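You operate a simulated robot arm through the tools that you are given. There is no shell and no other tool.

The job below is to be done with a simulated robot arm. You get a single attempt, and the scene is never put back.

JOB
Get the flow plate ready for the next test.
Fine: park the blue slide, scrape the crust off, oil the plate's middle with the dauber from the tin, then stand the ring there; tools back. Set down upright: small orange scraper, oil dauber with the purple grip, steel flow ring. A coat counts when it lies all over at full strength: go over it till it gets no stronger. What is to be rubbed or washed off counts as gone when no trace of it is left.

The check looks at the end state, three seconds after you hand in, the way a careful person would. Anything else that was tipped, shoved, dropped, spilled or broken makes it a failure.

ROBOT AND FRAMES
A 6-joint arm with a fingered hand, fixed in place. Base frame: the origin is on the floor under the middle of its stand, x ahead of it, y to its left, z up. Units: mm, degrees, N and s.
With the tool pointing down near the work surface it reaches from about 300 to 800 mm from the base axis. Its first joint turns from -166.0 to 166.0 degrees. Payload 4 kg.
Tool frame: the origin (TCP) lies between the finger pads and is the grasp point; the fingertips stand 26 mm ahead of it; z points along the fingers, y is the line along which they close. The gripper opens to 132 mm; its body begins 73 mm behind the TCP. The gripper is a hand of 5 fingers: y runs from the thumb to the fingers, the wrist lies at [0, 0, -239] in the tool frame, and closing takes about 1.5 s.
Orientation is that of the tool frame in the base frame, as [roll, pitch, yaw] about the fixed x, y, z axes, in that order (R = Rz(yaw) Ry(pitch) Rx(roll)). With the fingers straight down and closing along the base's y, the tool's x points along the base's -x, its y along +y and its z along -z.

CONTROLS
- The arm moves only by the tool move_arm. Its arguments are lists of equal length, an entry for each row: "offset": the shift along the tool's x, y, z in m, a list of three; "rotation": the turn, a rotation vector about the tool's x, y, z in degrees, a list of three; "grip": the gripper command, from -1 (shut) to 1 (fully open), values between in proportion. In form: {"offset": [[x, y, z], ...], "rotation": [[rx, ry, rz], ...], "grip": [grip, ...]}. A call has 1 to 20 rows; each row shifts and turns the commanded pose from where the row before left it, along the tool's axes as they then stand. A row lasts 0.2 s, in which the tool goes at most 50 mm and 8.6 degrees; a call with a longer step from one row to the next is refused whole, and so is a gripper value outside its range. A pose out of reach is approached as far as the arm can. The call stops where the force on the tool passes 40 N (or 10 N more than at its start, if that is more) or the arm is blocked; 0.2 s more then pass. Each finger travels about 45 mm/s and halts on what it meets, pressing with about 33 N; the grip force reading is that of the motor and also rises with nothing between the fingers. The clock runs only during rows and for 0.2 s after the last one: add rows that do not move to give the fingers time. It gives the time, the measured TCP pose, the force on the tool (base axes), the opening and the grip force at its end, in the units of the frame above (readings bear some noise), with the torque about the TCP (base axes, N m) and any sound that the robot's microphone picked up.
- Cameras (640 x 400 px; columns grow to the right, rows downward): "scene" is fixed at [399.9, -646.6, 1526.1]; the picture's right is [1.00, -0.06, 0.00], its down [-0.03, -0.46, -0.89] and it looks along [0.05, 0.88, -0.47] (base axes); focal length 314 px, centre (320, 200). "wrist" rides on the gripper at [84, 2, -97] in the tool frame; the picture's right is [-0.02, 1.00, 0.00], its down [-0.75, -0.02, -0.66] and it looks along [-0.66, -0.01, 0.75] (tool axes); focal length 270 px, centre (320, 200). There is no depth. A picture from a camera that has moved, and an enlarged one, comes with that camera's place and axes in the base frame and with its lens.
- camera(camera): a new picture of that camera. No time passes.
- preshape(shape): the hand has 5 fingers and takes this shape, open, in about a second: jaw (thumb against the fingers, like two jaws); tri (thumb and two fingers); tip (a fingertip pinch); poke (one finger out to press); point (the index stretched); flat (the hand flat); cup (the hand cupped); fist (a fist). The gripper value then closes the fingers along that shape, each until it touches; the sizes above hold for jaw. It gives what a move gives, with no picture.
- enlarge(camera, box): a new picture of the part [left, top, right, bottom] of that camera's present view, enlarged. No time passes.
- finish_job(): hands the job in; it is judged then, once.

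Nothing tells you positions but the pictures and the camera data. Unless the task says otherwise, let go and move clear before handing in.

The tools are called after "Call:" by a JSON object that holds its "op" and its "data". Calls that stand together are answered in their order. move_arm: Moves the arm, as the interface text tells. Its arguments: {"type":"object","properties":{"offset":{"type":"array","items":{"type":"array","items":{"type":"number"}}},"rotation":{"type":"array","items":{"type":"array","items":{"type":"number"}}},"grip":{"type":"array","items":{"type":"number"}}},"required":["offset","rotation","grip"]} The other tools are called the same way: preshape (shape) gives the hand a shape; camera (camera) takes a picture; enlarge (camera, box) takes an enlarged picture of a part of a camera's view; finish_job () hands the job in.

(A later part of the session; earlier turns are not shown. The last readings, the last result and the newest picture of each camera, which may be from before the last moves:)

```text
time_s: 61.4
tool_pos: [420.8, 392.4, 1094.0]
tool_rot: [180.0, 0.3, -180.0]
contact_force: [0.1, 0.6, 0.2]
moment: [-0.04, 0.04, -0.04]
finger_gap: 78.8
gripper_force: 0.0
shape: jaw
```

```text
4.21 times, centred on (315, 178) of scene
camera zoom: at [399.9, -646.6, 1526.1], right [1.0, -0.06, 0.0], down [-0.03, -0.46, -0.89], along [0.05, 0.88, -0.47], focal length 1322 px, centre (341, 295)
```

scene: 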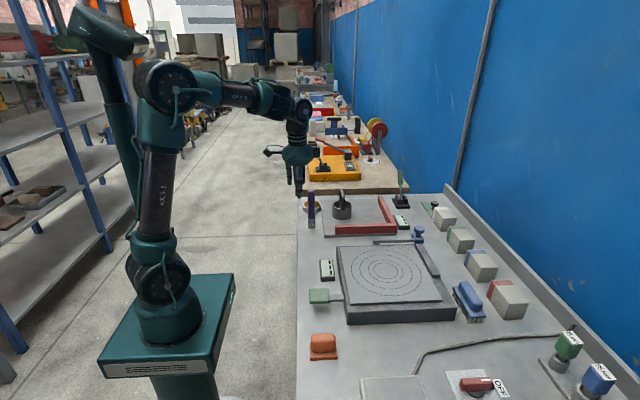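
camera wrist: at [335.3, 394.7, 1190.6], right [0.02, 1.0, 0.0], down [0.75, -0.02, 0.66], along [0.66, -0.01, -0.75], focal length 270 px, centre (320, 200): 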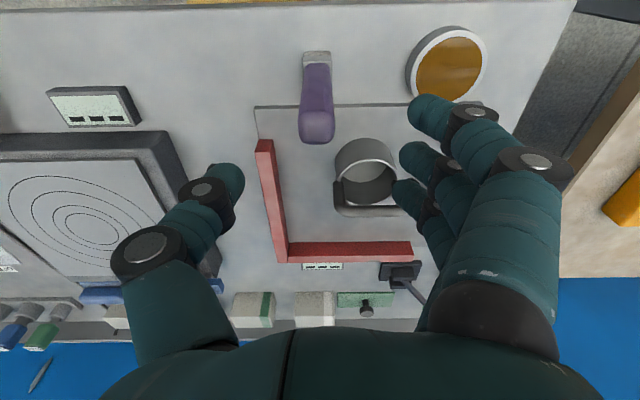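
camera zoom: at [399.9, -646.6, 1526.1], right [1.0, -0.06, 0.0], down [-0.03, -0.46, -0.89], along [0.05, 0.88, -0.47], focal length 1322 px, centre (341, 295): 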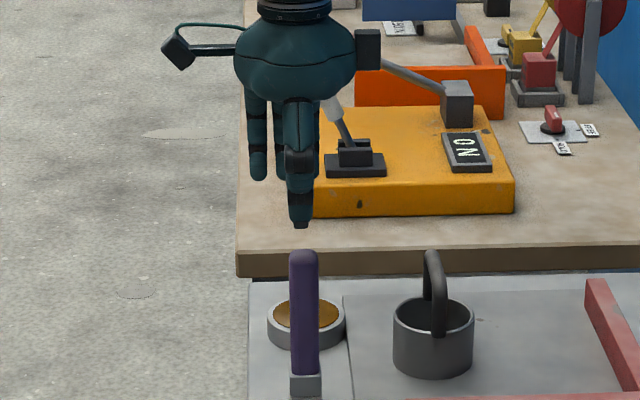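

Call:
{"op": "move_arm", "data": {"offset": [[0.0035, -0.001, 0.027], [0, 0, 0.027], [0, 0, 0.02], [0, 0, 0.015], [0, 0, 0]], "rotation": [[0, 0, 0], [0, 0, 0], [0, 0, 0], [0, 0, 0], [0, 0, 0]], "grip": [0.2, 0.2, 0.2, 0.2, 0.2]}}

Call:
{"op": "camera", "data": {"camera": "wrist"}}

Call:
{"op": "enlarge", "data": {"camera": "scene", "box": [265, 130, 365, 225]}}

```text
time_s: 62.6
tool_pos: [418.7, 391.6, 1004.9]
tool_rot: [-179.9, 0.5, 180.0]
contact_force: [0.1, 0.0, 0.5]
moment: [-0.01, 0.01, 0.04]
finger_gap: 78.9
gripper_force: 0.0
shape: jaw
```

```text
taken
camera wrist: at [332.0, 393.8, 1101.4], right [0.02, 1.0, 0.0], down [0.75, -0.02, 0.66], along [0.66, -0.01, -0.75], focal length 270 px, centre (320, 200)
```

wrist: 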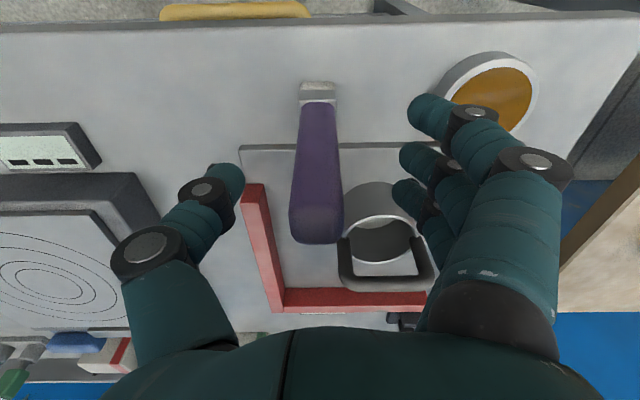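

```text
4.21 times, centred on (315, 178) of scene
camera zoom: at [399.9, -646.6, 1526.1], right [1.0, -0.06, 0.0], down [-0.03, -0.46, -0.89], along [0.05, 0.88, -0.47], focal length 1322 px, centre (341, 295)
```

zoom: 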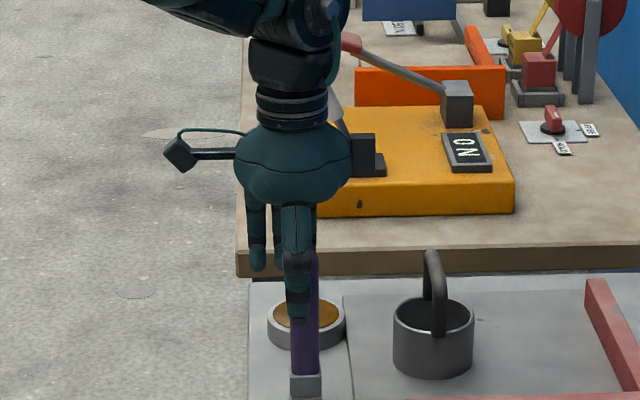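

Call:
{"op": "move_arm", "data": {"offset": [[0, 0, 0.015], [0, 0, 0.015], [0, 0, 0], [0, 0, 0], [0, 0, 0], [0, 0, 0], [0, 0, 0], [0, 0, 0], [0, 0, 0], [0, 0, 0], [0, 0, 0]], "rotation": [[0, 0, 0], [0, 0, 0], [0, 0, 0], [0, 0, 0], [0, 0, 0], [0, 0, 0], [0, 0, 0], [0, 0, 0], [0, 0, 0], [0, 0, 0], [0, 0, 0]], "grip": [0.2, 0.2, 0.2, 0, -0.2, -0.35, -0.5, -0.65, -1, -1, -1]}}

Call:
{"op": "camera", "data": {"camera": "wrist"}}

Call:
{"op": "enlarge", "data": {"camera": "scene", "box": [285, 150, 365, 225]}}

```text
time_s: 65.0
tool_pos: [419.8, 392.1, 974.5]
tool_rot: [179.9, 0.5, -179.9]
contact_force: [0.3, 0.6, 0.5]
moment: [0.08, -0.07, 0.04]
finger_gap: 5.8
gripper_force: 32.8
shape: jaw
```

```text
taken
camera wrist: at [332.7, 393.9, 1071.4], right [0.02, 1.0, 0.0], down [0.75, -0.02, 0.66], along [0.66, -0.01, -0.75], focal length 270 px, centre (320, 200)
```

wrist: 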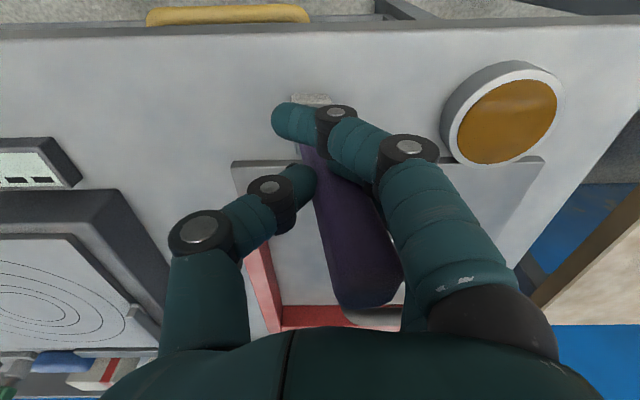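

```text
5.33 times, centred on (325, 188) of scene
camera zoom: at [399.9, -646.6, 1526.1], right [1.0, -0.06, 0.0], down [-0.03, -0.46, -0.89], along [0.05, 0.88, -0.47], focal length 1674 px, centre (293, 267)
```

zoom: 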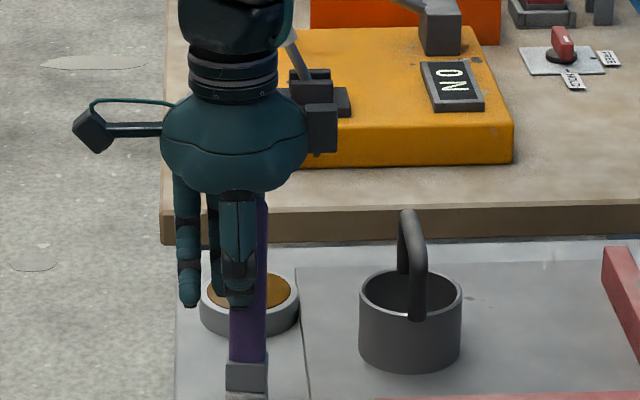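

Call:
{"op": "enlarge", "data": {"camera": "wrist", "box": [230, 80, 430, 320]}}

Call:
{"op": "enlarge", "data": {"camera": "scene", "box": [300, 185, 340, 235]}}

```text
1.67 times, centred on (330, 200) of wrist
camera zoom: at [332.7, 393.9, 1071.4], right [0.02, 1.0, 0.0], down [0.75, -0.02, 0.66], along [0.66, -0.01, -0.75], focal length 450 px, centre (303, 200)
```

zoom: 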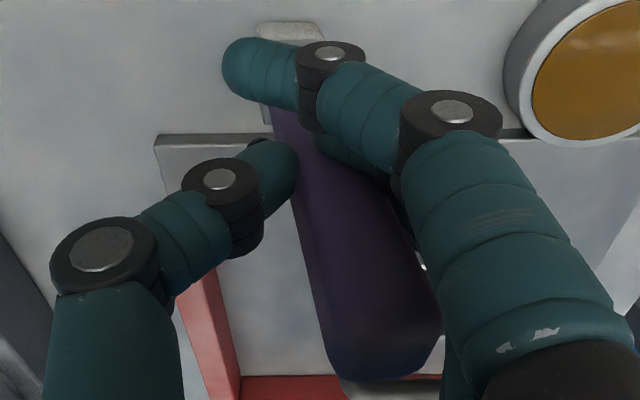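

```text
8.00 times, centred on (320, 210) of scene
camera zoom: at [399.9, -646.6, 1526.1], right [1.0, -0.06, 0.0], down [-0.03, -0.46, -0.89], along [0.05, 0.88, -0.47], focal length 2512 px, centre (320, 120)
```

zoom: 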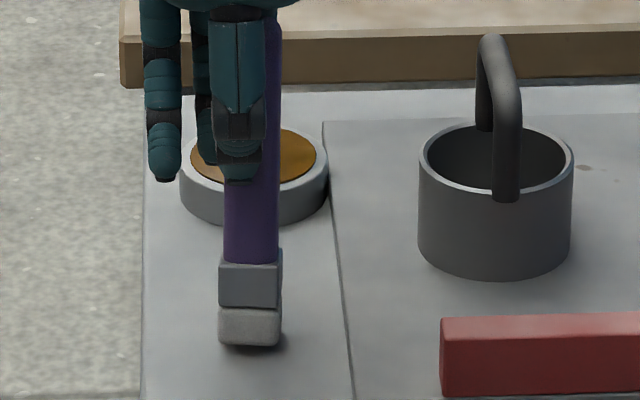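

The dauber was pushed into a slight lean because the thumb tip and the finger shafts touch it at different heights. I'll release slowly so it rocks back upright, then grip it higher using only the fingertips.

Call:
{"op": "move_arm", "data": {"offset": [[0, 0, 0], [0, 0, 0], [0, 0, 0], [0, 0, 0], [0, 0, 0], [0, 0, 0], [0, 0, 0], [0, 0, 0], [0, 0, 0]], "rotation": [[0, 0, 0], [0, 0, 0], [0, 0, 0], [0, 0, 0], [0, 0, 0], [0, 0, 0], [0, 0, 0], [0, 0, 0], [0, 0, 0]], "grip": [-0.9, -0.8, -0.7, -0.6, -0.5, -0.4, -0.3, -0.2, -0.1]}}

Call:
{"op": "camera", "data": {"camera": "wrist"}}

Call:
{"op": "enlarge", "data": {"camera": "scene", "box": [300, 185, 340, 235]}}

```text
time_s: 67.0
tool_pos: [418.9, 391.2, 973.8]
tool_rot: [180.0, 0.4, 180.0]
contact_force: [-0.2, 0.3, -0.3]
moment: [0.03, -0.02, -0.04]
finger_gap: 58.4
gripper_force: 0.2
shape: jaw
```

```text
taken
camera wrist: at [332.7, 393.8, 1071.3], right [0.02, 1.0, 0.0], down [0.75, -0.02, 0.66], along [0.66, -0.01, -0.75], focal length 270 px, centre (320, 200)
```

wrist: 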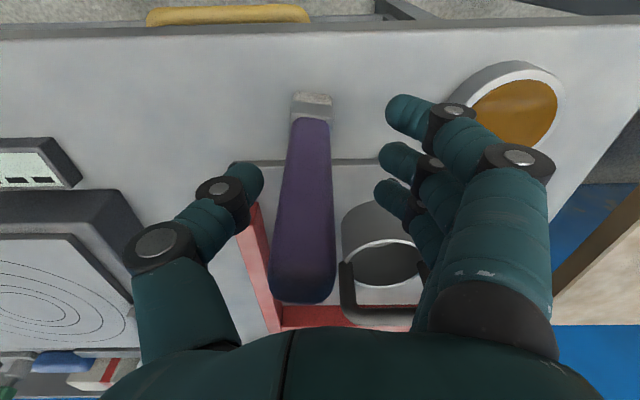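

```text
8.00 times, centred on (320, 210) of scene
camera zoom: at [399.9, -646.6, 1526.1], right [1.0, -0.06, 0.0], down [-0.03, -0.46, -0.89], along [0.05, 0.88, -0.47], focal length 2512 px, centre (320, 120)
```

zoom: 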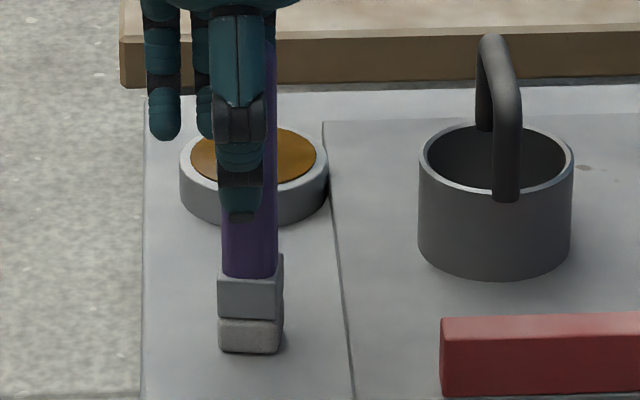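

Call:
{"op": "move_arm", "data": {"offset": [[0, 0, -0.017], [0, -0.003, -0.017], [0, -0.003, 0], [0, 0, 0]], "rotation": [[0, 0, 0], [0, 0, 0], [0, 0, 0], [0, 0, 0]], "grip": [-0.1, -0.1, -0.1, -0.1]}}

Call:
{"op": "camera", "data": {"camera": "wrist"}}

Call:
{"op": "enlarge", "data": {"camera": "wrist", "box": [230, 80, 430, 280]}}

```text
time_s: 68.0
tool_pos: [418.6, 386.9, 1008.4]
tool_rot: [180.0, 0.4, -179.9]
contact_force: [-0.3, 1.3, 0.1]
moment: [0.02, -0.03, 0.01]
finger_gap: 58.7
gripper_force: 0.0
shape: jaw
```

```text
taken
camera wrist: at [332.2, 388.0, 1105.3], right [0.02, 1.0, 0.0], down [0.75, -0.02, 0.66], along [0.66, -0.01, -0.75], focal length 270 px, centre (320, 200)
```

wrist: 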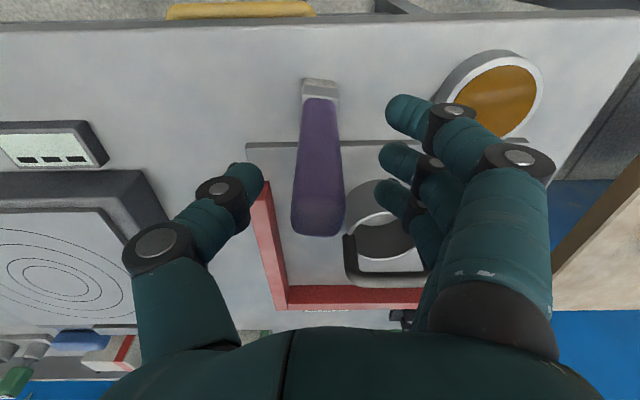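

```text
2.00 times, centred on (330, 180) of wrist
camera zoom: at [332.2, 388.0, 1105.3], right [0.02, 1.0, 0.0], down [0.75, -0.02, 0.66], along [0.66, -0.01, -0.75], focal length 541 px, centre (300, 240)
```

zoom: 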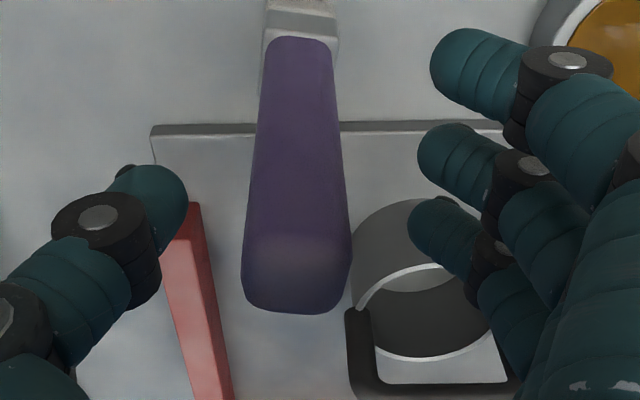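

Call:
{"op": "move_arm", "data": {"offset": [[0, -0.002, 0], [0, 0, 0], [0, 0, 0], [0, 0, 0], [0, 0, 0], [0, 0, 0], [0, 0, 0]], "rotation": [[0, 0, 0], [0, 0, 0], [0, 0, 0], [0, 0, 0], [0, 0, 0], [0, 0, 0], [0, 0, 0]], "grip": [-0.1, -0.2, -0.3, -0.4, -0.5, -0.55, -0.6]}}

Call:
{"op": "enlarge", "data": {"camera": "wrist", "box": [230, 80, 430, 280]}}

Call:
{"op": "enlarge", "data": {"camera": "scene", "box": [300, 185, 340, 235]}}

```text
time_s: 69.6
tool_pos: [418.7, 384.8, 1007.6]
tool_rot: [-180.0, 0.4, 180.0]
contact_force: [0.3, 0.0, 0.7]
moment: [0.04, 0.01, 0.03]
finger_gap: 26.8
gripper_force: 0.1
shape: jaw
```

```text
2.00 times, centred on (330, 180) of wrist
camera zoom: at [332.3, 386.0, 1105.3], right [0.02, 1.0, 0.0], down [0.75, -0.02, 0.66], along [0.66, -0.01, -0.75], focal length 541 px, centre (300, 240)
```

zoom: 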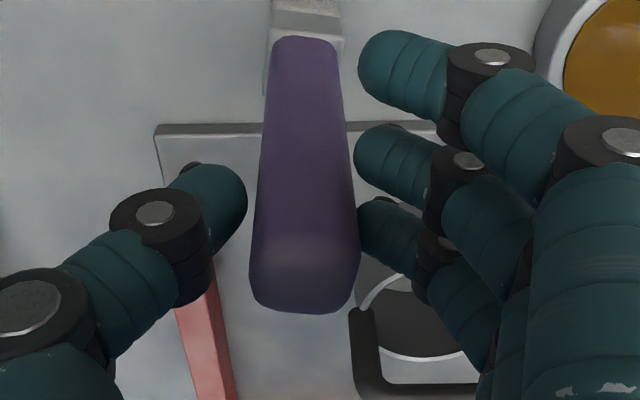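

```text
8.00 times, centred on (320, 210) of scene
camera zoom: at [399.9, -646.6, 1526.1], right [1.0, -0.06, 0.0], down [-0.03, -0.46, -0.89], along [0.05, 0.88, -0.47], focal length 2512 px, centre (320, 120)
```

zoom: 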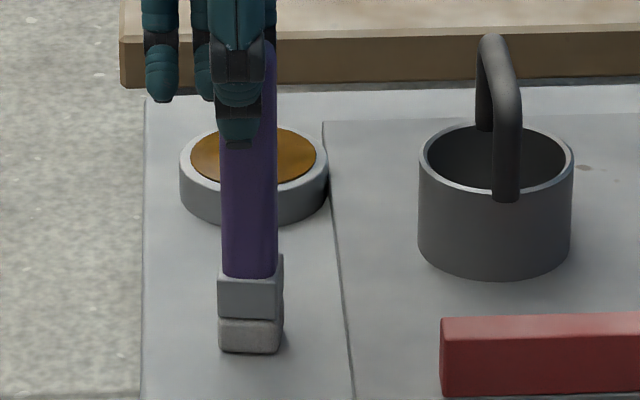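

Call:
{"op": "move_arm", "data": {"offset": [[0, 0, 0], [0, 0, 0], [0, 0, 0], [0, 0, 0], [0, 0, 0], [0, 0, 0], [0, 0, 0]], "rotation": [[0, 0, 0], [0, 0, 0], [0, 0, 0], [0, 0, 0], [0, 0, 0], [0, 0, 0], [0, 0, 0]], "grip": [-0.65, -0.7, -0.75, -0.8, -0.9, -1, -1]}}

Call:
{"op": "enlarge", "data": {"camera": "wrist", "box": [230, 80, 430, 280]}}

Call:
{"op": "enlarge", "data": {"camera": "scene", "box": [300, 185, 340, 235]}}

```text
time_s: 71.2
tool_pos: [419.2, 384.3, 1008.2]
tool_rot: [180.0, 0.4, 180.0]
contact_force: [0.0, -0.8, -1.7]
moment: [-0.02, -0.02, -0.03]
finger_gap: 5.3
gripper_force: 32.0
shape: jaw
```

```text
2.00 times, centred on (330, 180) of wrist
camera zoom: at [332.3, 386.0, 1105.1], right [0.02, 1.0, 0.0], down [0.75, -0.02, 0.66], along [0.66, -0.01, -0.75], focal length 541 px, centre (300, 240)
```

zoom: 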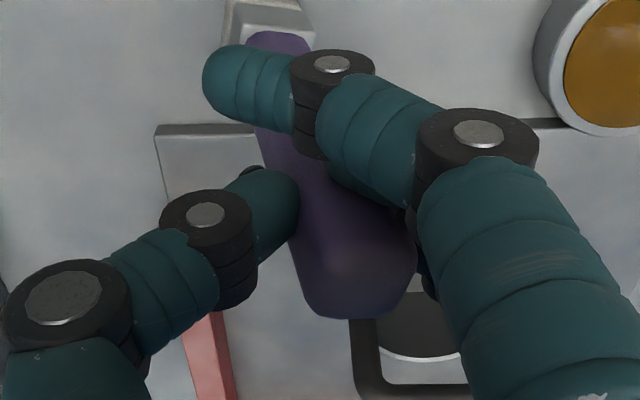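

```text
8.00 times, centred on (320, 210) of scene
camera zoom: at [399.9, -646.6, 1526.1], right [1.0, -0.06, 0.0], down [-0.03, -0.46, -0.89], along [0.05, 0.88, -0.47], focal length 2512 px, centre (320, 120)
```

zoom: 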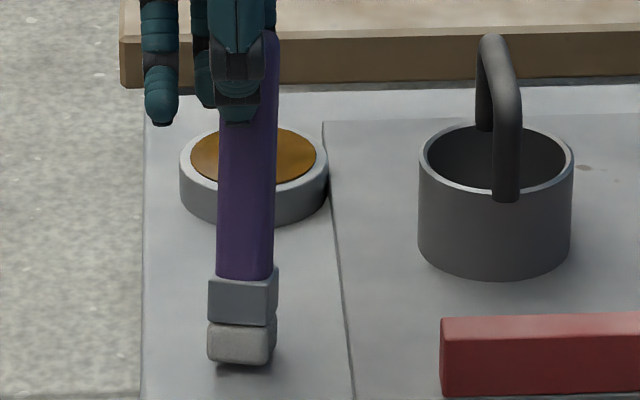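

The dauber twisted in the grip again, with the top leaning to +y. I'll lift it slightly and roll the hand to bring it upright, to see how firmly it is held.

Call:
{"op": "move_arm", "data": {"offset": [[0, 0, -0.01], [0, 0, -0.015], [0, 0, 0], [0, 0, 0], [0, 0, 0]], "rotation": [[0, 0, 0], [0, 0, 0], [-5, 0, 0], [-5, 0, 0], [0, 0, 0]], "grip": [-1, -1, -1, -1, -1]}}

Call:
{"op": "camera", "data": {"camera": "wrist"}}

Call:
{"op": "enlarge", "data": {"camera": "scene", "box": [290, 160, 350, 235]}}

```text
time_s: 72.4
tool_pos: [417.6, 384.1, 1034.1]
tool_rot: [170.0, 0.4, -180.0]
contact_force: [-0.4, 0.1, -1.5]
moment: [0.0, -0.01, 0.02]
finger_gap: 5.2
gripper_force: 33.4
shape: jaw
```

```text
taken
camera wrist: at [331.7, 368.7, 1129.2], right [0.02, 0.98, 0.17], down [0.75, -0.13, 0.65], along [0.66, 0.12, -0.74], focal length 270 px, centre (320, 200)
```

wrist: 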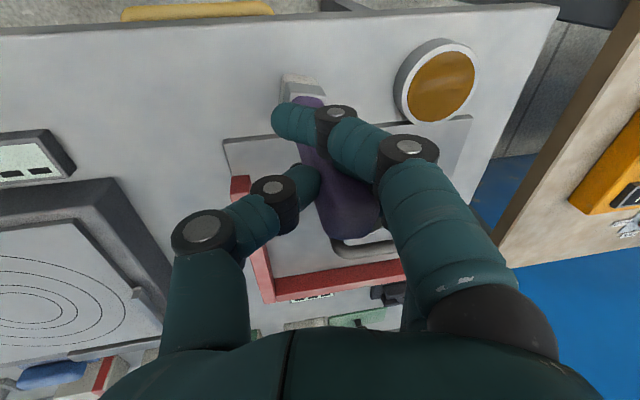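

```text
5.33 times, centred on (320, 198) of scene
camera zoom: at [399.9, -646.6, 1526.1], right [1.0, -0.06, 0.0], down [-0.03, -0.46, -0.89], along [0.05, 0.88, -0.47], focal length 1674 px, centre (320, 213)
```

zoom: 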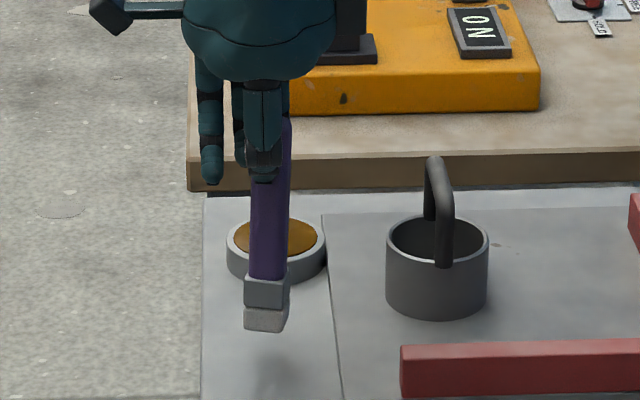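

Call:
{"op": "move_arm", "data": {"offset": [[0, 0, -0.03], [0, 0, 0]], "rotation": [[-2.5, -3, 0], [0, 0, 0]], "grip": [-1, -1]}}

Call:
{"op": "enlarge", "data": {"camera": "wrist", "box": [230, 50, 430, 250]}}

Call:
{"op": "enlarge", "data": {"camera": "scene", "box": [300, 160, 340, 225]}}

```text
time_s: 73.0
tool_pos: [418.5, 379.3, 1063.1]
tool_rot: [167.5, 3.3, 179.4]
contact_force: [0.3, 0.0, -1.1]
moment: [0.01, 0.02, 0.01]
finger_gap: 5.1
gripper_force: 32.8
shape: jaw
```

```text
2.00 times, centred on (330, 150) of wrist
camera zoom: at [326.4, 360.8, 1153.4], right [0.02, 0.98, 0.22], down [0.71, -0.17, 0.68], along [0.7, 0.14, -0.7], focal length 541 px, centre (300, 300)
```

zoom: 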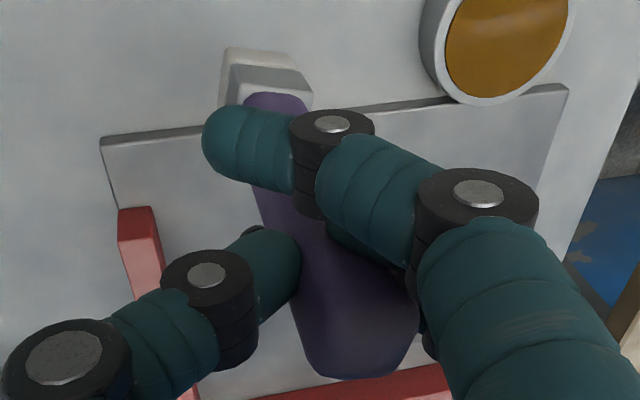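

```text
6.15 times, centred on (320, 192) of scene
camera zoom: at [399.9, -646.6, 1526.1], right [1.0, -0.06, 0.0], down [-0.03, -0.46, -0.89], along [0.05, 0.88, -0.47], focal length 1932 px, centre (320, 246)
```

zoom: 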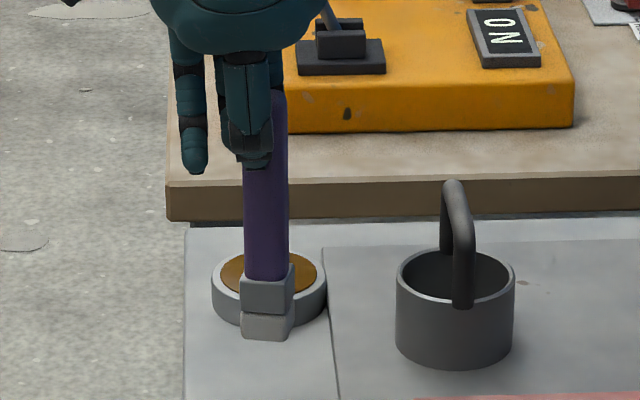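

The dauber is now close to vertical in the air, held with the hand rolled about 12°. Next I'll carry it above the tin, at about (424, 531).

Call:
{"op": "move_arm", "data": {"offset": [[-0.00243, 0.03425, 0.00465], [-0.00243, 0.03425, 0.00465], [-0.00243, 0.03425, 0.00465], [-0.00243, 0.03425, 0.00465], [0, 0, 0]], "rotation": [[0, 0, 0], [0, 0, 0], [0, 0, 0], [0, 0, 0], [0, 0, 0]], "grip": [-1, -1, -1, -1, -1]}}

Call:
{"op": "camera", "data": {"camera": "wrist"}}

Call:
{"op": "enlarge", "data": {"camera": "scene", "box": [300, 160, 340, 225]}}

```text
time_s: 74.2
tool_pos: [428.7, 516.0, 1074.0]
tool_rot: [167.4, 3.4, 179.4]
contact_force: [0.0, -1.0, -1.4]
moment: [-0.01, 0.0, -0.02]
finger_gap: 5.1
gripper_force: 33.1
shape: jaw
```

```text
taken
camera wrist: at [337.2, 498.4, 1165.5], right [0.02, 0.98, 0.22], down [0.71, -0.16, 0.68], along [0.7, 0.14, -0.7], focal length 270 px, centre (320, 200)
```

wrist: 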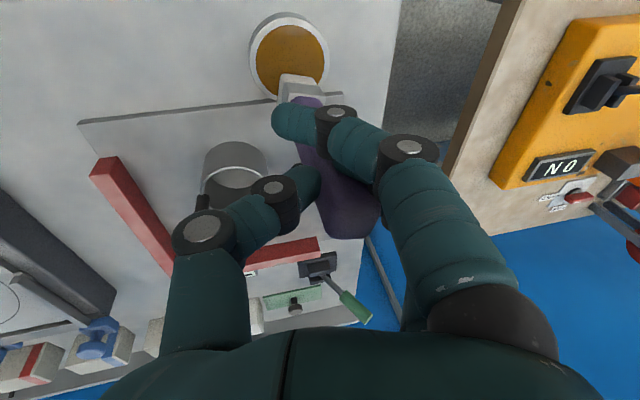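

```text
6.15 times, centred on (320, 192) of scene
camera zoom: at [399.9, -646.6, 1526.1], right [1.0, -0.06, 0.0], down [-0.03, -0.46, -0.89], along [0.05, 0.88, -0.47], focal length 1932 px, centre (320, 246)
```

zoom: 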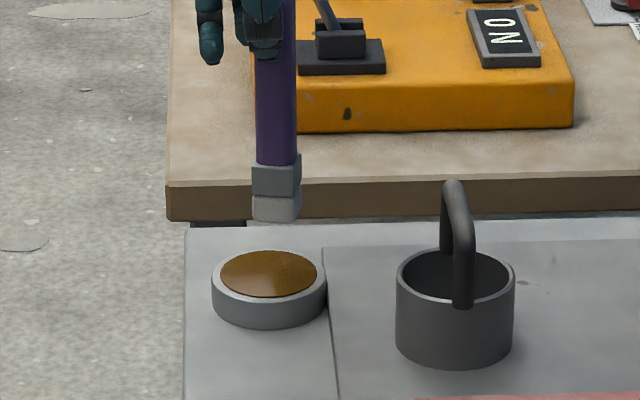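

Call:
{"op": "enlarge", "data": {"camera": "wrist", "box": [230, 0, 350, 120]}}

```text
3.33 times, centred on (290, 60) of wrist
camera zoom: at [337.2, 498.4, 1165.5], right [0.02, 0.98, 0.22], down [0.71, -0.16, 0.68], along [0.7, 0.14, -0.7], focal length 901 px, centre (420, 667)
```

zoom: 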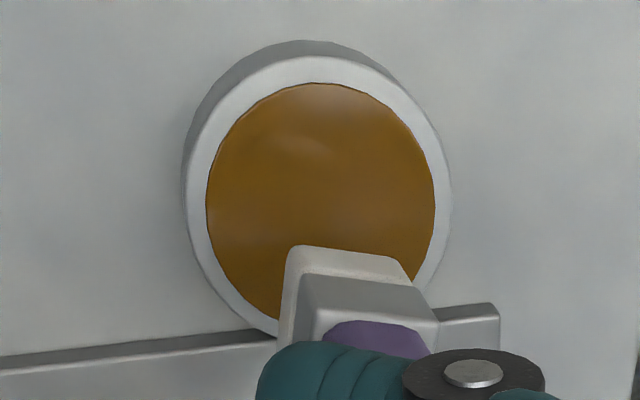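

Call:
{"op": "move_arm", "data": {"offset": [[0.0036, -0.0029, 0.0128], [0.0036, -0.0029, 0.0128], [0.0036, -0.0029, 0.0128], [0, 0, 0]], "rotation": [[0, 0, 0], [0, 0, 0], [0, 0, 0], [0, 0, 0]], "grip": [-1, -1, -1, -1]}}

Call:
{"op": "enlarge", "data": {"camera": "wrist", "box": [230, 0, 350, 120]}}

Call:
{"op": "enlarge", "data": {"camera": "scene", "box": [300, 180, 340, 225]}}

```text
time_s: 75.2
tool_pos: [419.4, 516.3, 1033.8]
tool_rot: [167.4, 3.5, 179.3]
contact_force: [0.7, 0.8, -1.6]
moment: [-0.02, 0.01, -0.02]
finger_gap: 4.7
gripper_force: 33.1
shape: jaw
```

```text
3.33 times, centred on (290, 60) of wrist
camera zoom: at [328.4, 497.6, 1125.3], right [0.02, 0.98, 0.22], down [0.71, -0.17, 0.68], along [0.7, 0.14, -0.7], focal length 901 px, centre (420, 667)
```

zoom: 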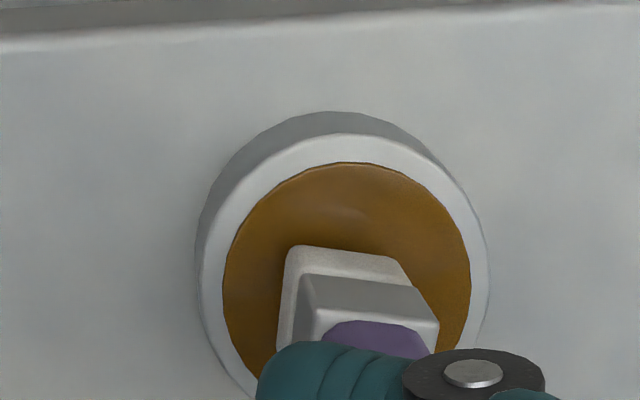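

```text
8.89 times, centred on (320, 202) of scene
camera zoom: at [399.9, -646.6, 1526.1], right [1.0, -0.06, 0.0], down [-0.03, -0.46, -0.89], along [0.05, 0.88, -0.47], focal length 2791 px, centre (320, 178)
```

zoom: 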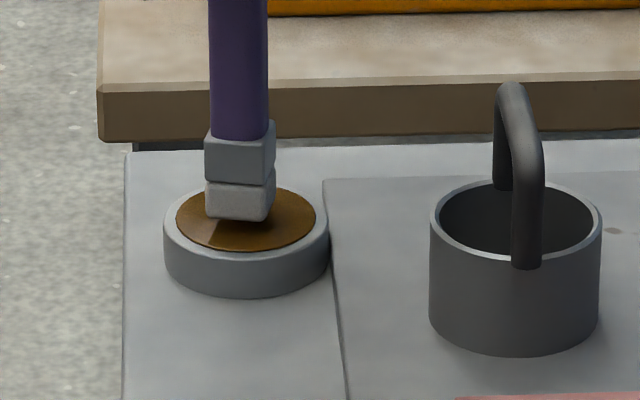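

Call:
{"op": "move_arm", "data": {"offset": [[0.00017, -0.00065, 0.0029], [0.00017, -0.00065, 0.0029], [0, 0, 0]], "rotation": [[0, 0, 0], [0, 0, 0], [0, 0, 0]], "grip": [-1, -1, -1]}}

Call:
{"op": "enlarge", "data": {"camera": "scene", "box": [300, 180, 340, 225]}}

```text
time_s: 76.0
tool_pos: [419.3, 516.5, 1029.6]
tool_rot: [167.5, 3.5, 179.4]
contact_force: [0.4, 0.4, -0.8]
moment: [-0.03, 0.03, 0.02]
finger_gap: 5.1
gripper_force: 33.2
shape: jaw
```

```text
8.89 times, centred on (320, 202) of scene
camera zoom: at [399.9, -646.6, 1526.1], right [1.0, -0.06, 0.0], down [-0.03, -0.46, -0.89], along [0.05, 0.88, -0.47], focal length 2791 px, centre (320, 178)
```

zoom: 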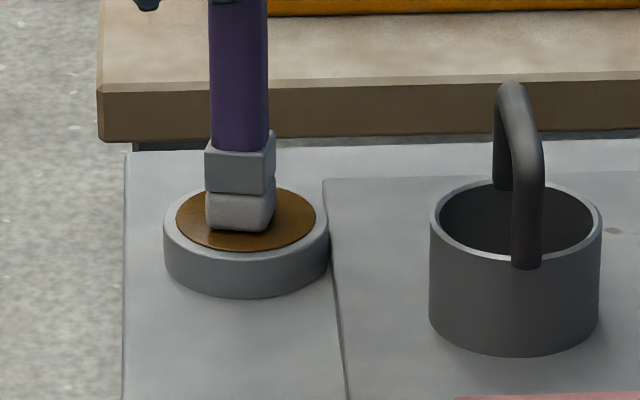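

Call:
{"op": "move_arm", "data": {"offset": [[6e-05, -0.00022, 0.00097], [6e-05, -0.00022, 0.00097], [6e-05, -0.00022, 0.00097], [0, 0, 0]], "rotation": [[0, 0, 0], [0, 0, 0], [0, 0, 0], [0, 0, 0]], "grip": [-1, -1, -1, -1]}}

Call:
{"op": "enlarge", "data": {"camera": "scene", "box": [300, 180, 340, 225]}}

```text
time_s: 77.0
tool_pos: [420.7, 515.9, 1026.1]
tool_rot: [167.5, 3.3, 179.3]
contact_force: [-0.1, -0.4, 4.7]
moment: [0.09, -0.04, -0.04]
finger_gap: 4.9
gripper_force: 32.9
shape: jaw
```

```text
8.89 times, centred on (320, 202) of scene
camera zoom: at [399.9, -646.6, 1526.1], right [1.0, -0.06, 0.0], down [-0.03, -0.46, -0.89], along [0.05, 0.88, -0.47], focal length 2791 px, centre (320, 178)
```

zoom: 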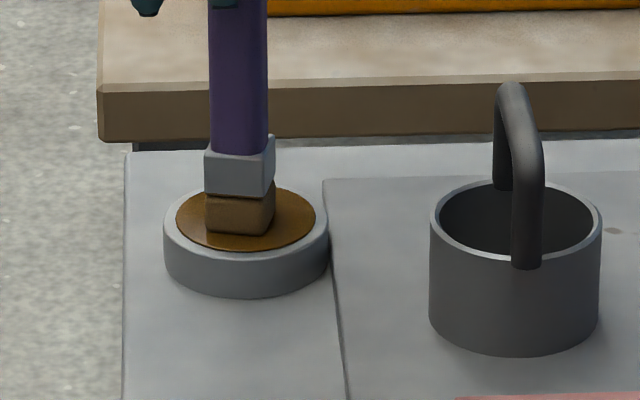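

The pad turned brown, so it is loaded with oil from the tin. I'll lift straight up and carry it to above the plate's middle.

Call:
{"op": "move_arm", "data": {"offset": [[0, 0, 0], [-0.0008, 0.003, -0.0137], [-0.0016, 0.00605, -0.0273], [-0.0024, 0.0091, -0.041], [-0.01734, -0.03848, -0.0075], [-0.01734, -0.03848, -0.0075], [-0.01734, -0.03848, -0.0075], [-0.01734, -0.03848, -0.0075], [-0.01734, -0.03848, -0.0075], [-0.01734, -0.03848, -0.0075], [-0.01734, -0.03848, -0.0075], [-0.01734, -0.03848, -0.0075], [-0.01734, -0.03848, -0.0075], [-0.01734, -0.03848, -0.0075], [-0.01734, -0.03848, -0.0075], [-0.01734, -0.03848, -0.0075], [0, 0, 0]], "rotation": [[0, 0, 0], [0, 0, 0], [0, 0, 0], [0, 0, 0], [0, 0, 0], [0, 0, 0], [0, 0, 0], [0, 0, 0], [0, 0, 0], [0, 0, 0], [0, 0, 0], [0, 0, 0], [0, 0, 0], [0, 0, 0], [0, 0, 0], [0, 0, 0], [0, 0, 0]], "grip": [-1, -1, -1, -1, -1, -1, -1, -1, -1, -1, -1, -1, -1, -1, -1, -1, -1]}}

Call:
{"op": "camera", "data": {"camera": "wrist"}}

Call:
{"op": "enlarge", "data": {"camera": "scene", "box": [330, 180, 450, 300]}}

Call:
{"op": "camera", "data": {"camera": "scene"}}

```text
time_s: 80.6
tool_pos: [622.6, 42.7, 1109.1]
tool_rot: [167.4, 3.4, 179.5]
contact_force: [-0.3, -0.2, -2.3]
moment: [-0.01, 0.0, -0.03]
finger_gap: 5.1
gripper_force: 32.9
shape: jaw
```

```text
taken
camera wrist: at [531.5, 25.2, 1199.9], right [0.02, 0.98, 0.22], down [0.71, -0.16, 0.68], along [0.7, 0.14, -0.7], focal length 270 px, centre (320, 200)
```

wrist: 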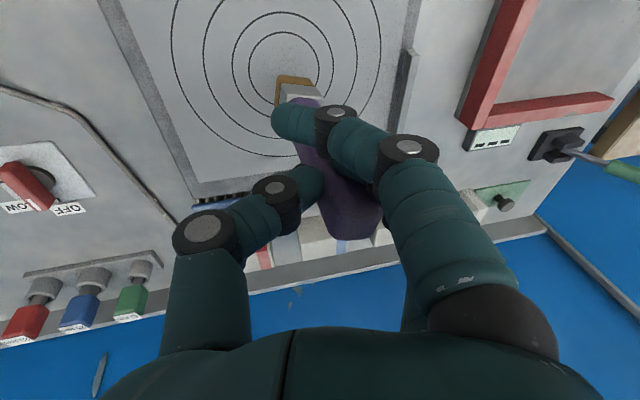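

```text
3.33 times, centred on (390, 240) of scene
camera zoom: at [399.9, -646.6, 1526.1], right [1.0, -0.06, 0.0], down [-0.03, -0.46, -0.89], along [0.05, 0.88, -0.47], focal length 1046 px, centre (87, 67)
```

zoom: 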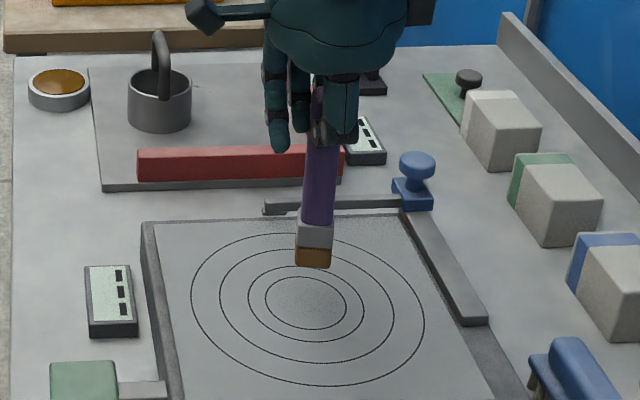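

```text
taken
```

scene: 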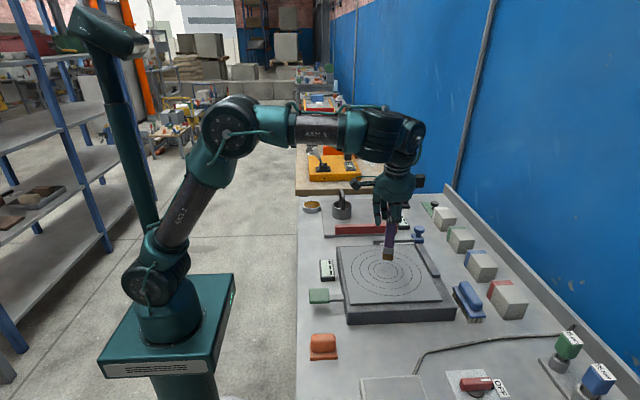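

Call:
{"op": "enlarge", "data": {"camera": "wrist", "box": [220, 10, 350, 120]}}

Call:
{"op": "enlarge", "data": {"camera": "scene", "box": [355, 230, 425, 290]}}

```text
3.64 times, centred on (285, 65) of wrist
camera zoom: at [531.5, 25.2, 1199.9], right [0.02, 0.98, 0.22], down [0.71, -0.16, 0.68], along [0.7, 0.14, -0.7], focal length 983 px, centre (447, 691)
```

zoom: 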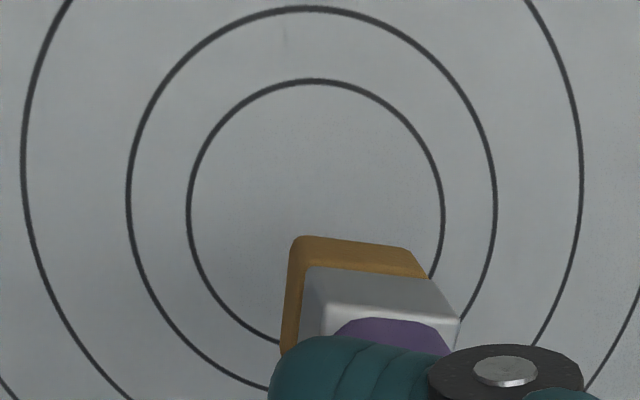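

```text
6.67 times, centred on (390, 260) of scene
camera zoom: at [399.9, -646.6, 1526.1], right [1.0, -0.06, 0.0], down [-0.03, -0.46, -0.89], along [0.05, 0.88, -0.47], focal length 2093 px, centre (-147, -200)
```

zoom: 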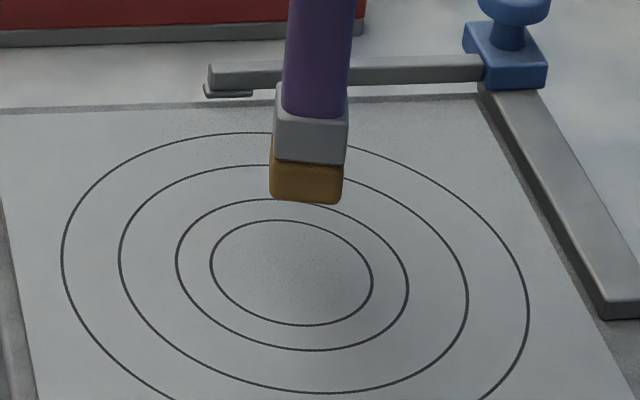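

Call:
{"op": "move_arm", "data": {"offset": [[0.00176, -0.00369, 0.01277], [0.00176, -0.00369, 0.01277], [0.00176, -0.00369, 0.01277], [0, 0, 0]], "rotation": [[0, 0, 0], [0, 0, 0], [0, 0, 0], [0, 0, 0]], "grip": [-1, -1, -1, -1]}}

Call:
{"op": "enlarge", "data": {"camera": "wrist", "box": [220, 10, 350, 120]}}

Call:
{"op": "enlarge", "data": {"camera": "scene", "box": [355, 230, 425, 290]}}

```text
time_s: 81.6
tool_pos: [620.5, 42.2, 1069.9]
tool_rot: [167.5, 3.4, 179.5]
contact_force: [0.7, 0.1, -1.7]
moment: [-0.01, 0.03, -0.01]
finger_gap: 5.0
gripper_force: 33.0
shape: jaw
```

```text
3.64 times, centred on (285, 65) of wrist
camera zoom: at [528.6, 22.9, 1160.2], right [0.02, 0.98, 0.22], down [0.71, -0.17, 0.68], along [0.7, 0.14, -0.7], focal length 983 px, centre (447, 691)
```

zoom: 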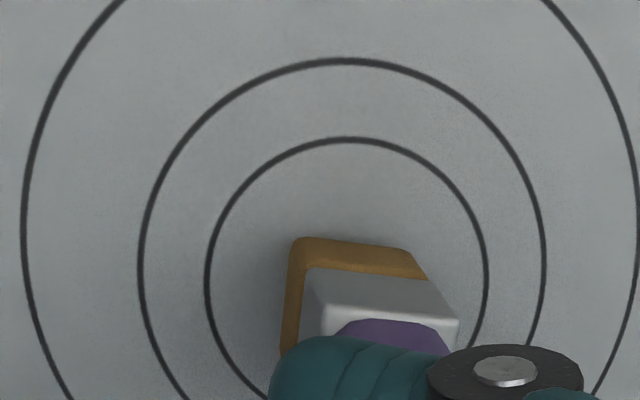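

```text
6.67 times, centred on (390, 260) of scene
camera zoom: at [399.9, -646.6, 1526.1], right [1.0, -0.06, 0.0], down [-0.03, -0.46, -0.89], along [0.05, 0.88, -0.47], focal length 2093 px, centre (-147, -200)
```

zoom: 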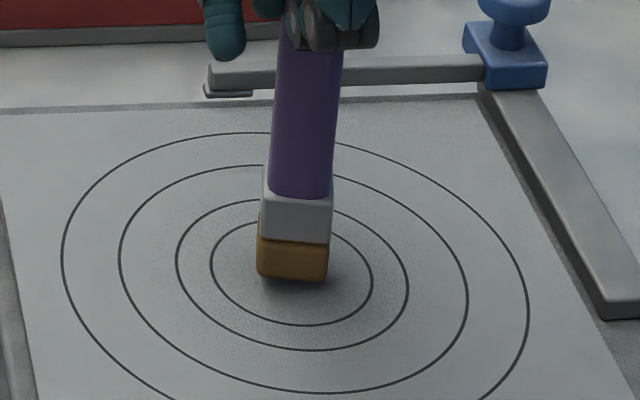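

The foot is about 6 mm above the plate and well centred in the inner circle. I'll lower gently to contact.

Call:
{"op": "move_arm", "data": {"offset": [[6e-05, -0.00022, 0.00097], [6e-05, -0.00022, 0.00097], [6e-05, -0.00022, 0.00097], [6e-05, -0.00022, 0.00097], [0, 0, 0]], "rotation": [[0, 0, 0], [0, 0, 0], [0, 0, 0], [0, 0, 0], [0, 0, 0]], "grip": [-1, -1, -1, -1, -1]}}

Call:
{"op": "enlarge", "data": {"camera": "scene", "box": [355, 230, 425, 290]}}

```text
time_s: 82.8
tool_pos: [619.8, 40.7, 1066.2]
tool_rot: [167.4, 3.4, 179.4]
contact_force: [0.3, 0.8, -0.8]
moment: [0.03, -0.02, -0.01]
finger_gap: 4.8
gripper_force: 33.4
shape: jaw
```

```text
6.67 times, centred on (390, 260) of scene
camera zoom: at [399.9, -646.6, 1526.1], right [1.0, -0.06, 0.0], down [-0.03, -0.46, -0.89], along [0.05, 0.88, -0.47], focal length 2093 px, centre (-147, -200)
```

zoom: 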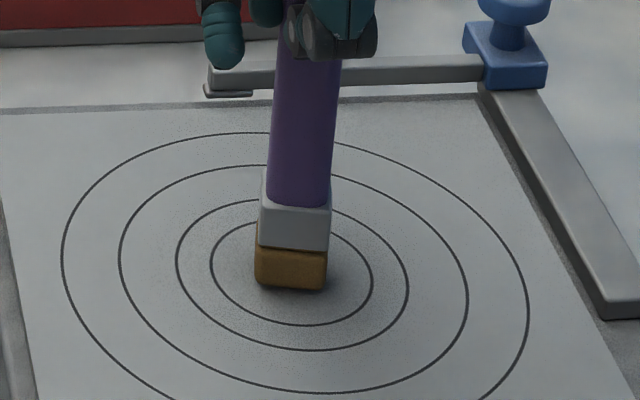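

Call:
{"op": "move_arm", "data": {"offset": [[6e-05, -0.00022, 0.00097], [6e-05, -0.00022, 0.00097], [0, 0, 0]], "rotation": [[0, 0, 0], [0, 0, 0], [0, 0, 0]], "grip": [-1, -1, -1]}}

Call:
{"op": "enlarge", "data": {"camera": "scene", "box": [355, 230, 425, 290]}}

```text
time_s: 83.6
tool_pos: [619.6, 40.3, 1064.3]
tool_rot: [167.5, 3.4, 179.4]
contact_force: [0.2, -0.4, -1.5]
moment: [-0.02, 0.03, 0.04]
finger_gap: 4.9
gripper_force: 33.3
shape: jaw
```

```text
6.67 times, centred on (390, 260) of scene
camera zoom: at [399.9, -646.6, 1526.1], right [1.0, -0.06, 0.0], down [-0.03, -0.46, -0.89], along [0.05, 0.88, -0.47], focal length 2093 px, centre (-147, -200)
```

zoom: 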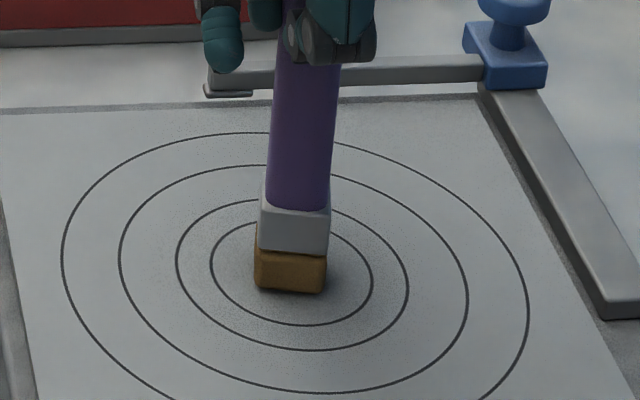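

Call:
{"op": "move_arm", "data": {"offset": [[6e-05, -0.00022, 0.00097], [6e-05, -0.00022, 0.00097], [0, 0, 0]], "rotation": [[0, 0, 0], [0, 0, 0], [0, 0, 0]], "grip": [-1, -1, -1]}}

Call:
{"op": "enlarge", "data": {"camera": "scene", "box": [355, 230, 425, 290]}}

Call:
{"op": "enlarge", "data": {"camera": "wrist", "box": [220, 10, 350, 120]}}

```text
time_s: 84.4
tool_pos: [619.1, 40.8, 1061.9]
tool_rot: [167.5, 3.5, 179.4]
contact_force: [0.5, -0.3, 7.0]
moment: [0.13, -0.03, -0.03]
finger_gap: 5.1
gripper_force: 34.1
shape: jaw
```

```text
6.67 times, centred on (390, 260) of scene
camera zoom: at [399.9, -646.6, 1526.1], right [1.0, -0.06, 0.0], down [-0.03, -0.46, -0.89], along [0.05, 0.88, -0.47], focal length 2093 px, centre (-147, -200)
```

zoom: 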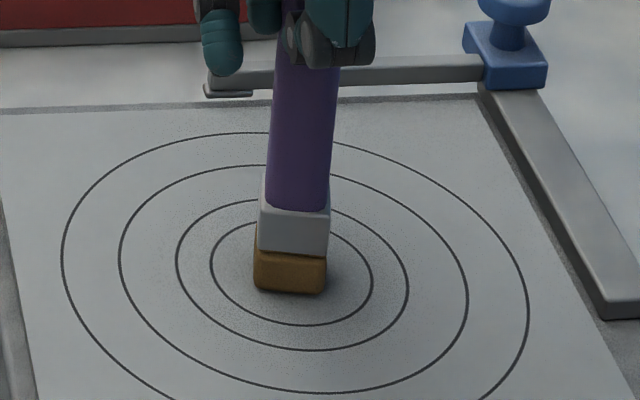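

```text
3.64 times, centred on (285, 65) of wrist
camera zoom: at [527.9, 22.6, 1152.7], right [0.02, 0.98, 0.22], down [0.71, -0.17, 0.68], along [0.7, 0.14, -0.7], focal length 983 px, centre (447, 691)
```

zoom: 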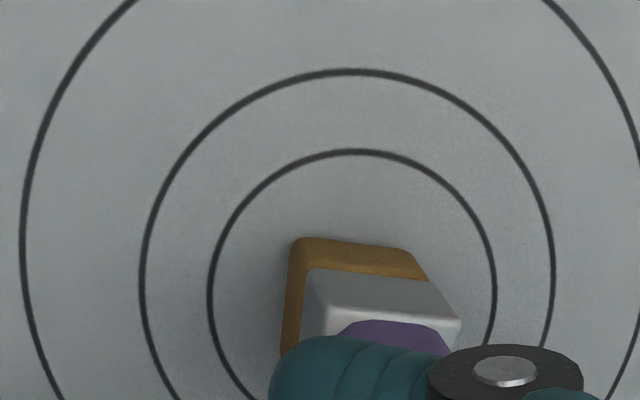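

Contact is at about 7 N. I'll slide a little in +x with light pressure and see what coat it leaves.

Call:
{"op": "move_arm", "data": {"offset": [[-0.005, 0, 0.0003], [-0.005, 0, 0.0003], [-0.005, 0, 0.0003], [0, 0, 0]], "rotation": [[0, 0, 0], [0, 0, 0], [0, 0, 0], [0, 0, 0]], "grip": [-1, -1, -1, -1]}}

Call:
{"op": "enlarge", "data": {"camera": "scene", "box": [355, 230, 425, 290]}}

Call:
{"op": "enlarge", "data": {"camera": "wrist", "box": [220, 10, 350, 120]}}

```text
time_s: 85.4
tool_pos: [634.2, 41.2, 1061.4]
tool_rot: [167.5, 3.5, 179.4]
contact_force: [-3.1, 0.5, 14.9]
moment: [0.3, 0.18, 0.05]
finger_gap: 5.8
gripper_force: 33.6
shape: jaw
```

```text
6.67 times, centred on (390, 260) of scene
camera zoom: at [399.9, -646.6, 1526.1], right [1.0, -0.06, 0.0], down [-0.03, -0.46, -0.89], along [0.05, 0.88, -0.47], focal length 2093 px, centre (-147, -200)
```

zoom: 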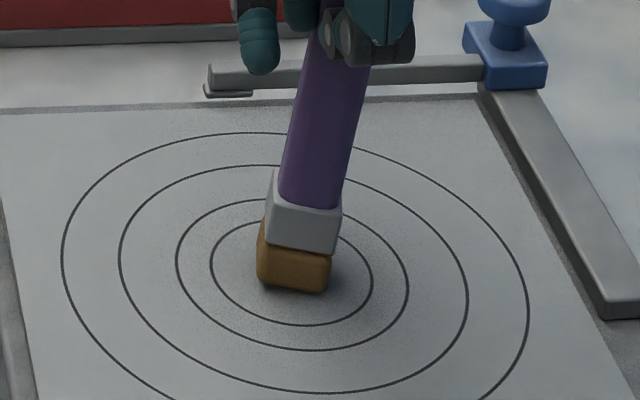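

```text
3.64 times, centred on (285, 65) of wrist
camera zoom: at [542.9, 22.6, 1153.0], right [0.02, 0.98, 0.22], down [0.71, -0.17, 0.68], along [0.7, 0.14, -0.7], focal length 983 px, centre (447, 691)
```

zoom: 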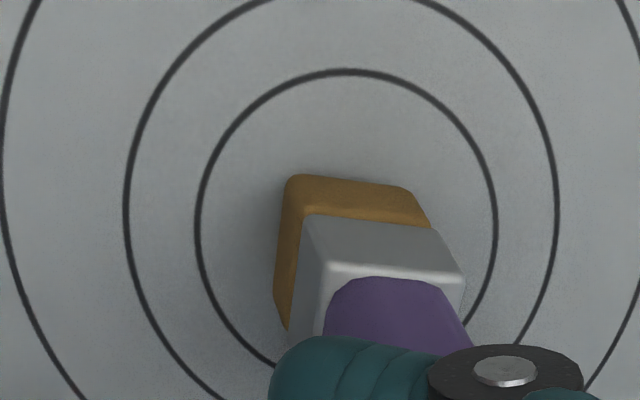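

Dragging makes the dauber pivot in the grip. I'll move back, lift, and check what the press alone left.

Call:
{"op": "move_arm", "data": {"offset": [[0.005, 0, -0.0003], [0.005, 0, -0.0003], [0.004, 0, -0.0003], [0, 0, -0.001], [-0.00029, 0.0011, -0.0049], [-0.0012, 0.0043, -0.0195], [0, 0, 0]], "rotation": [[0, 0, 0], [0, 0, 0], [0, 0, 0], [0, 0, 0], [0, 0, 0], [0, 0, 0], [0, 0, 0]], "grip": [-1, -1, -1, -1, -1, -1, -1]}}

Call:
{"op": "enlarge", "data": {"camera": "scene", "box": [355, 230, 425, 290]}}

Call:
{"op": "enlarge", "data": {"camera": "wrist", "box": [220, 10, 350, 120]}}

```text
time_s: 87.0
tool_pos: [619.5, 41.0, 1088.3]
tool_rot: [167.5, 3.4, 179.4]
contact_force: [-0.1, 0.6, -1.8]
moment: [-0.01, 0.0, 0.03]
finger_gap: 4.9
gripper_force: 33.4
shape: jaw
```

```text
6.67 times, centred on (390, 260) of scene
camera zoom: at [399.9, -646.6, 1526.1], right [1.0, -0.06, 0.0], down [-0.03, -0.46, -0.89], along [0.05, 0.88, -0.47], focal length 2093 px, centre (-147, -200)
```

zoom: 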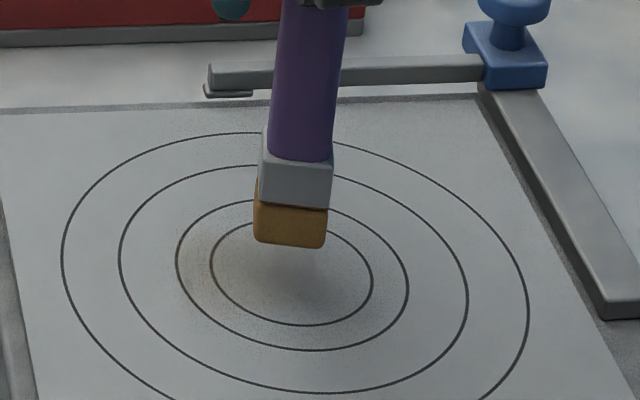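

```text
3.64 times, centred on (285, 65) of wrist
camera zoom: at [528.8, 22.8, 1179.3], right [0.02, 0.98, 0.22], down [0.71, -0.16, 0.68], along [0.7, 0.14, -0.7], focal length 983 px, centre (447, 691)
```

zoom: 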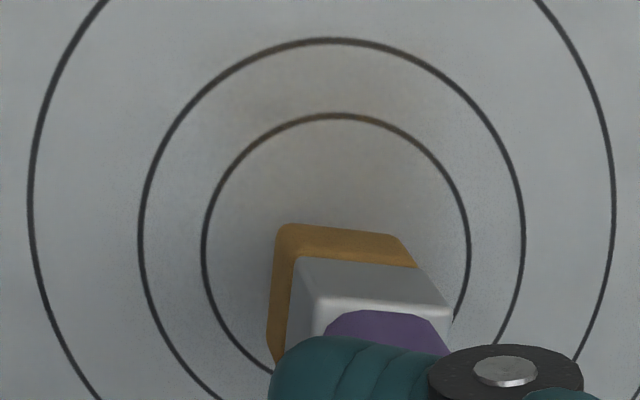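

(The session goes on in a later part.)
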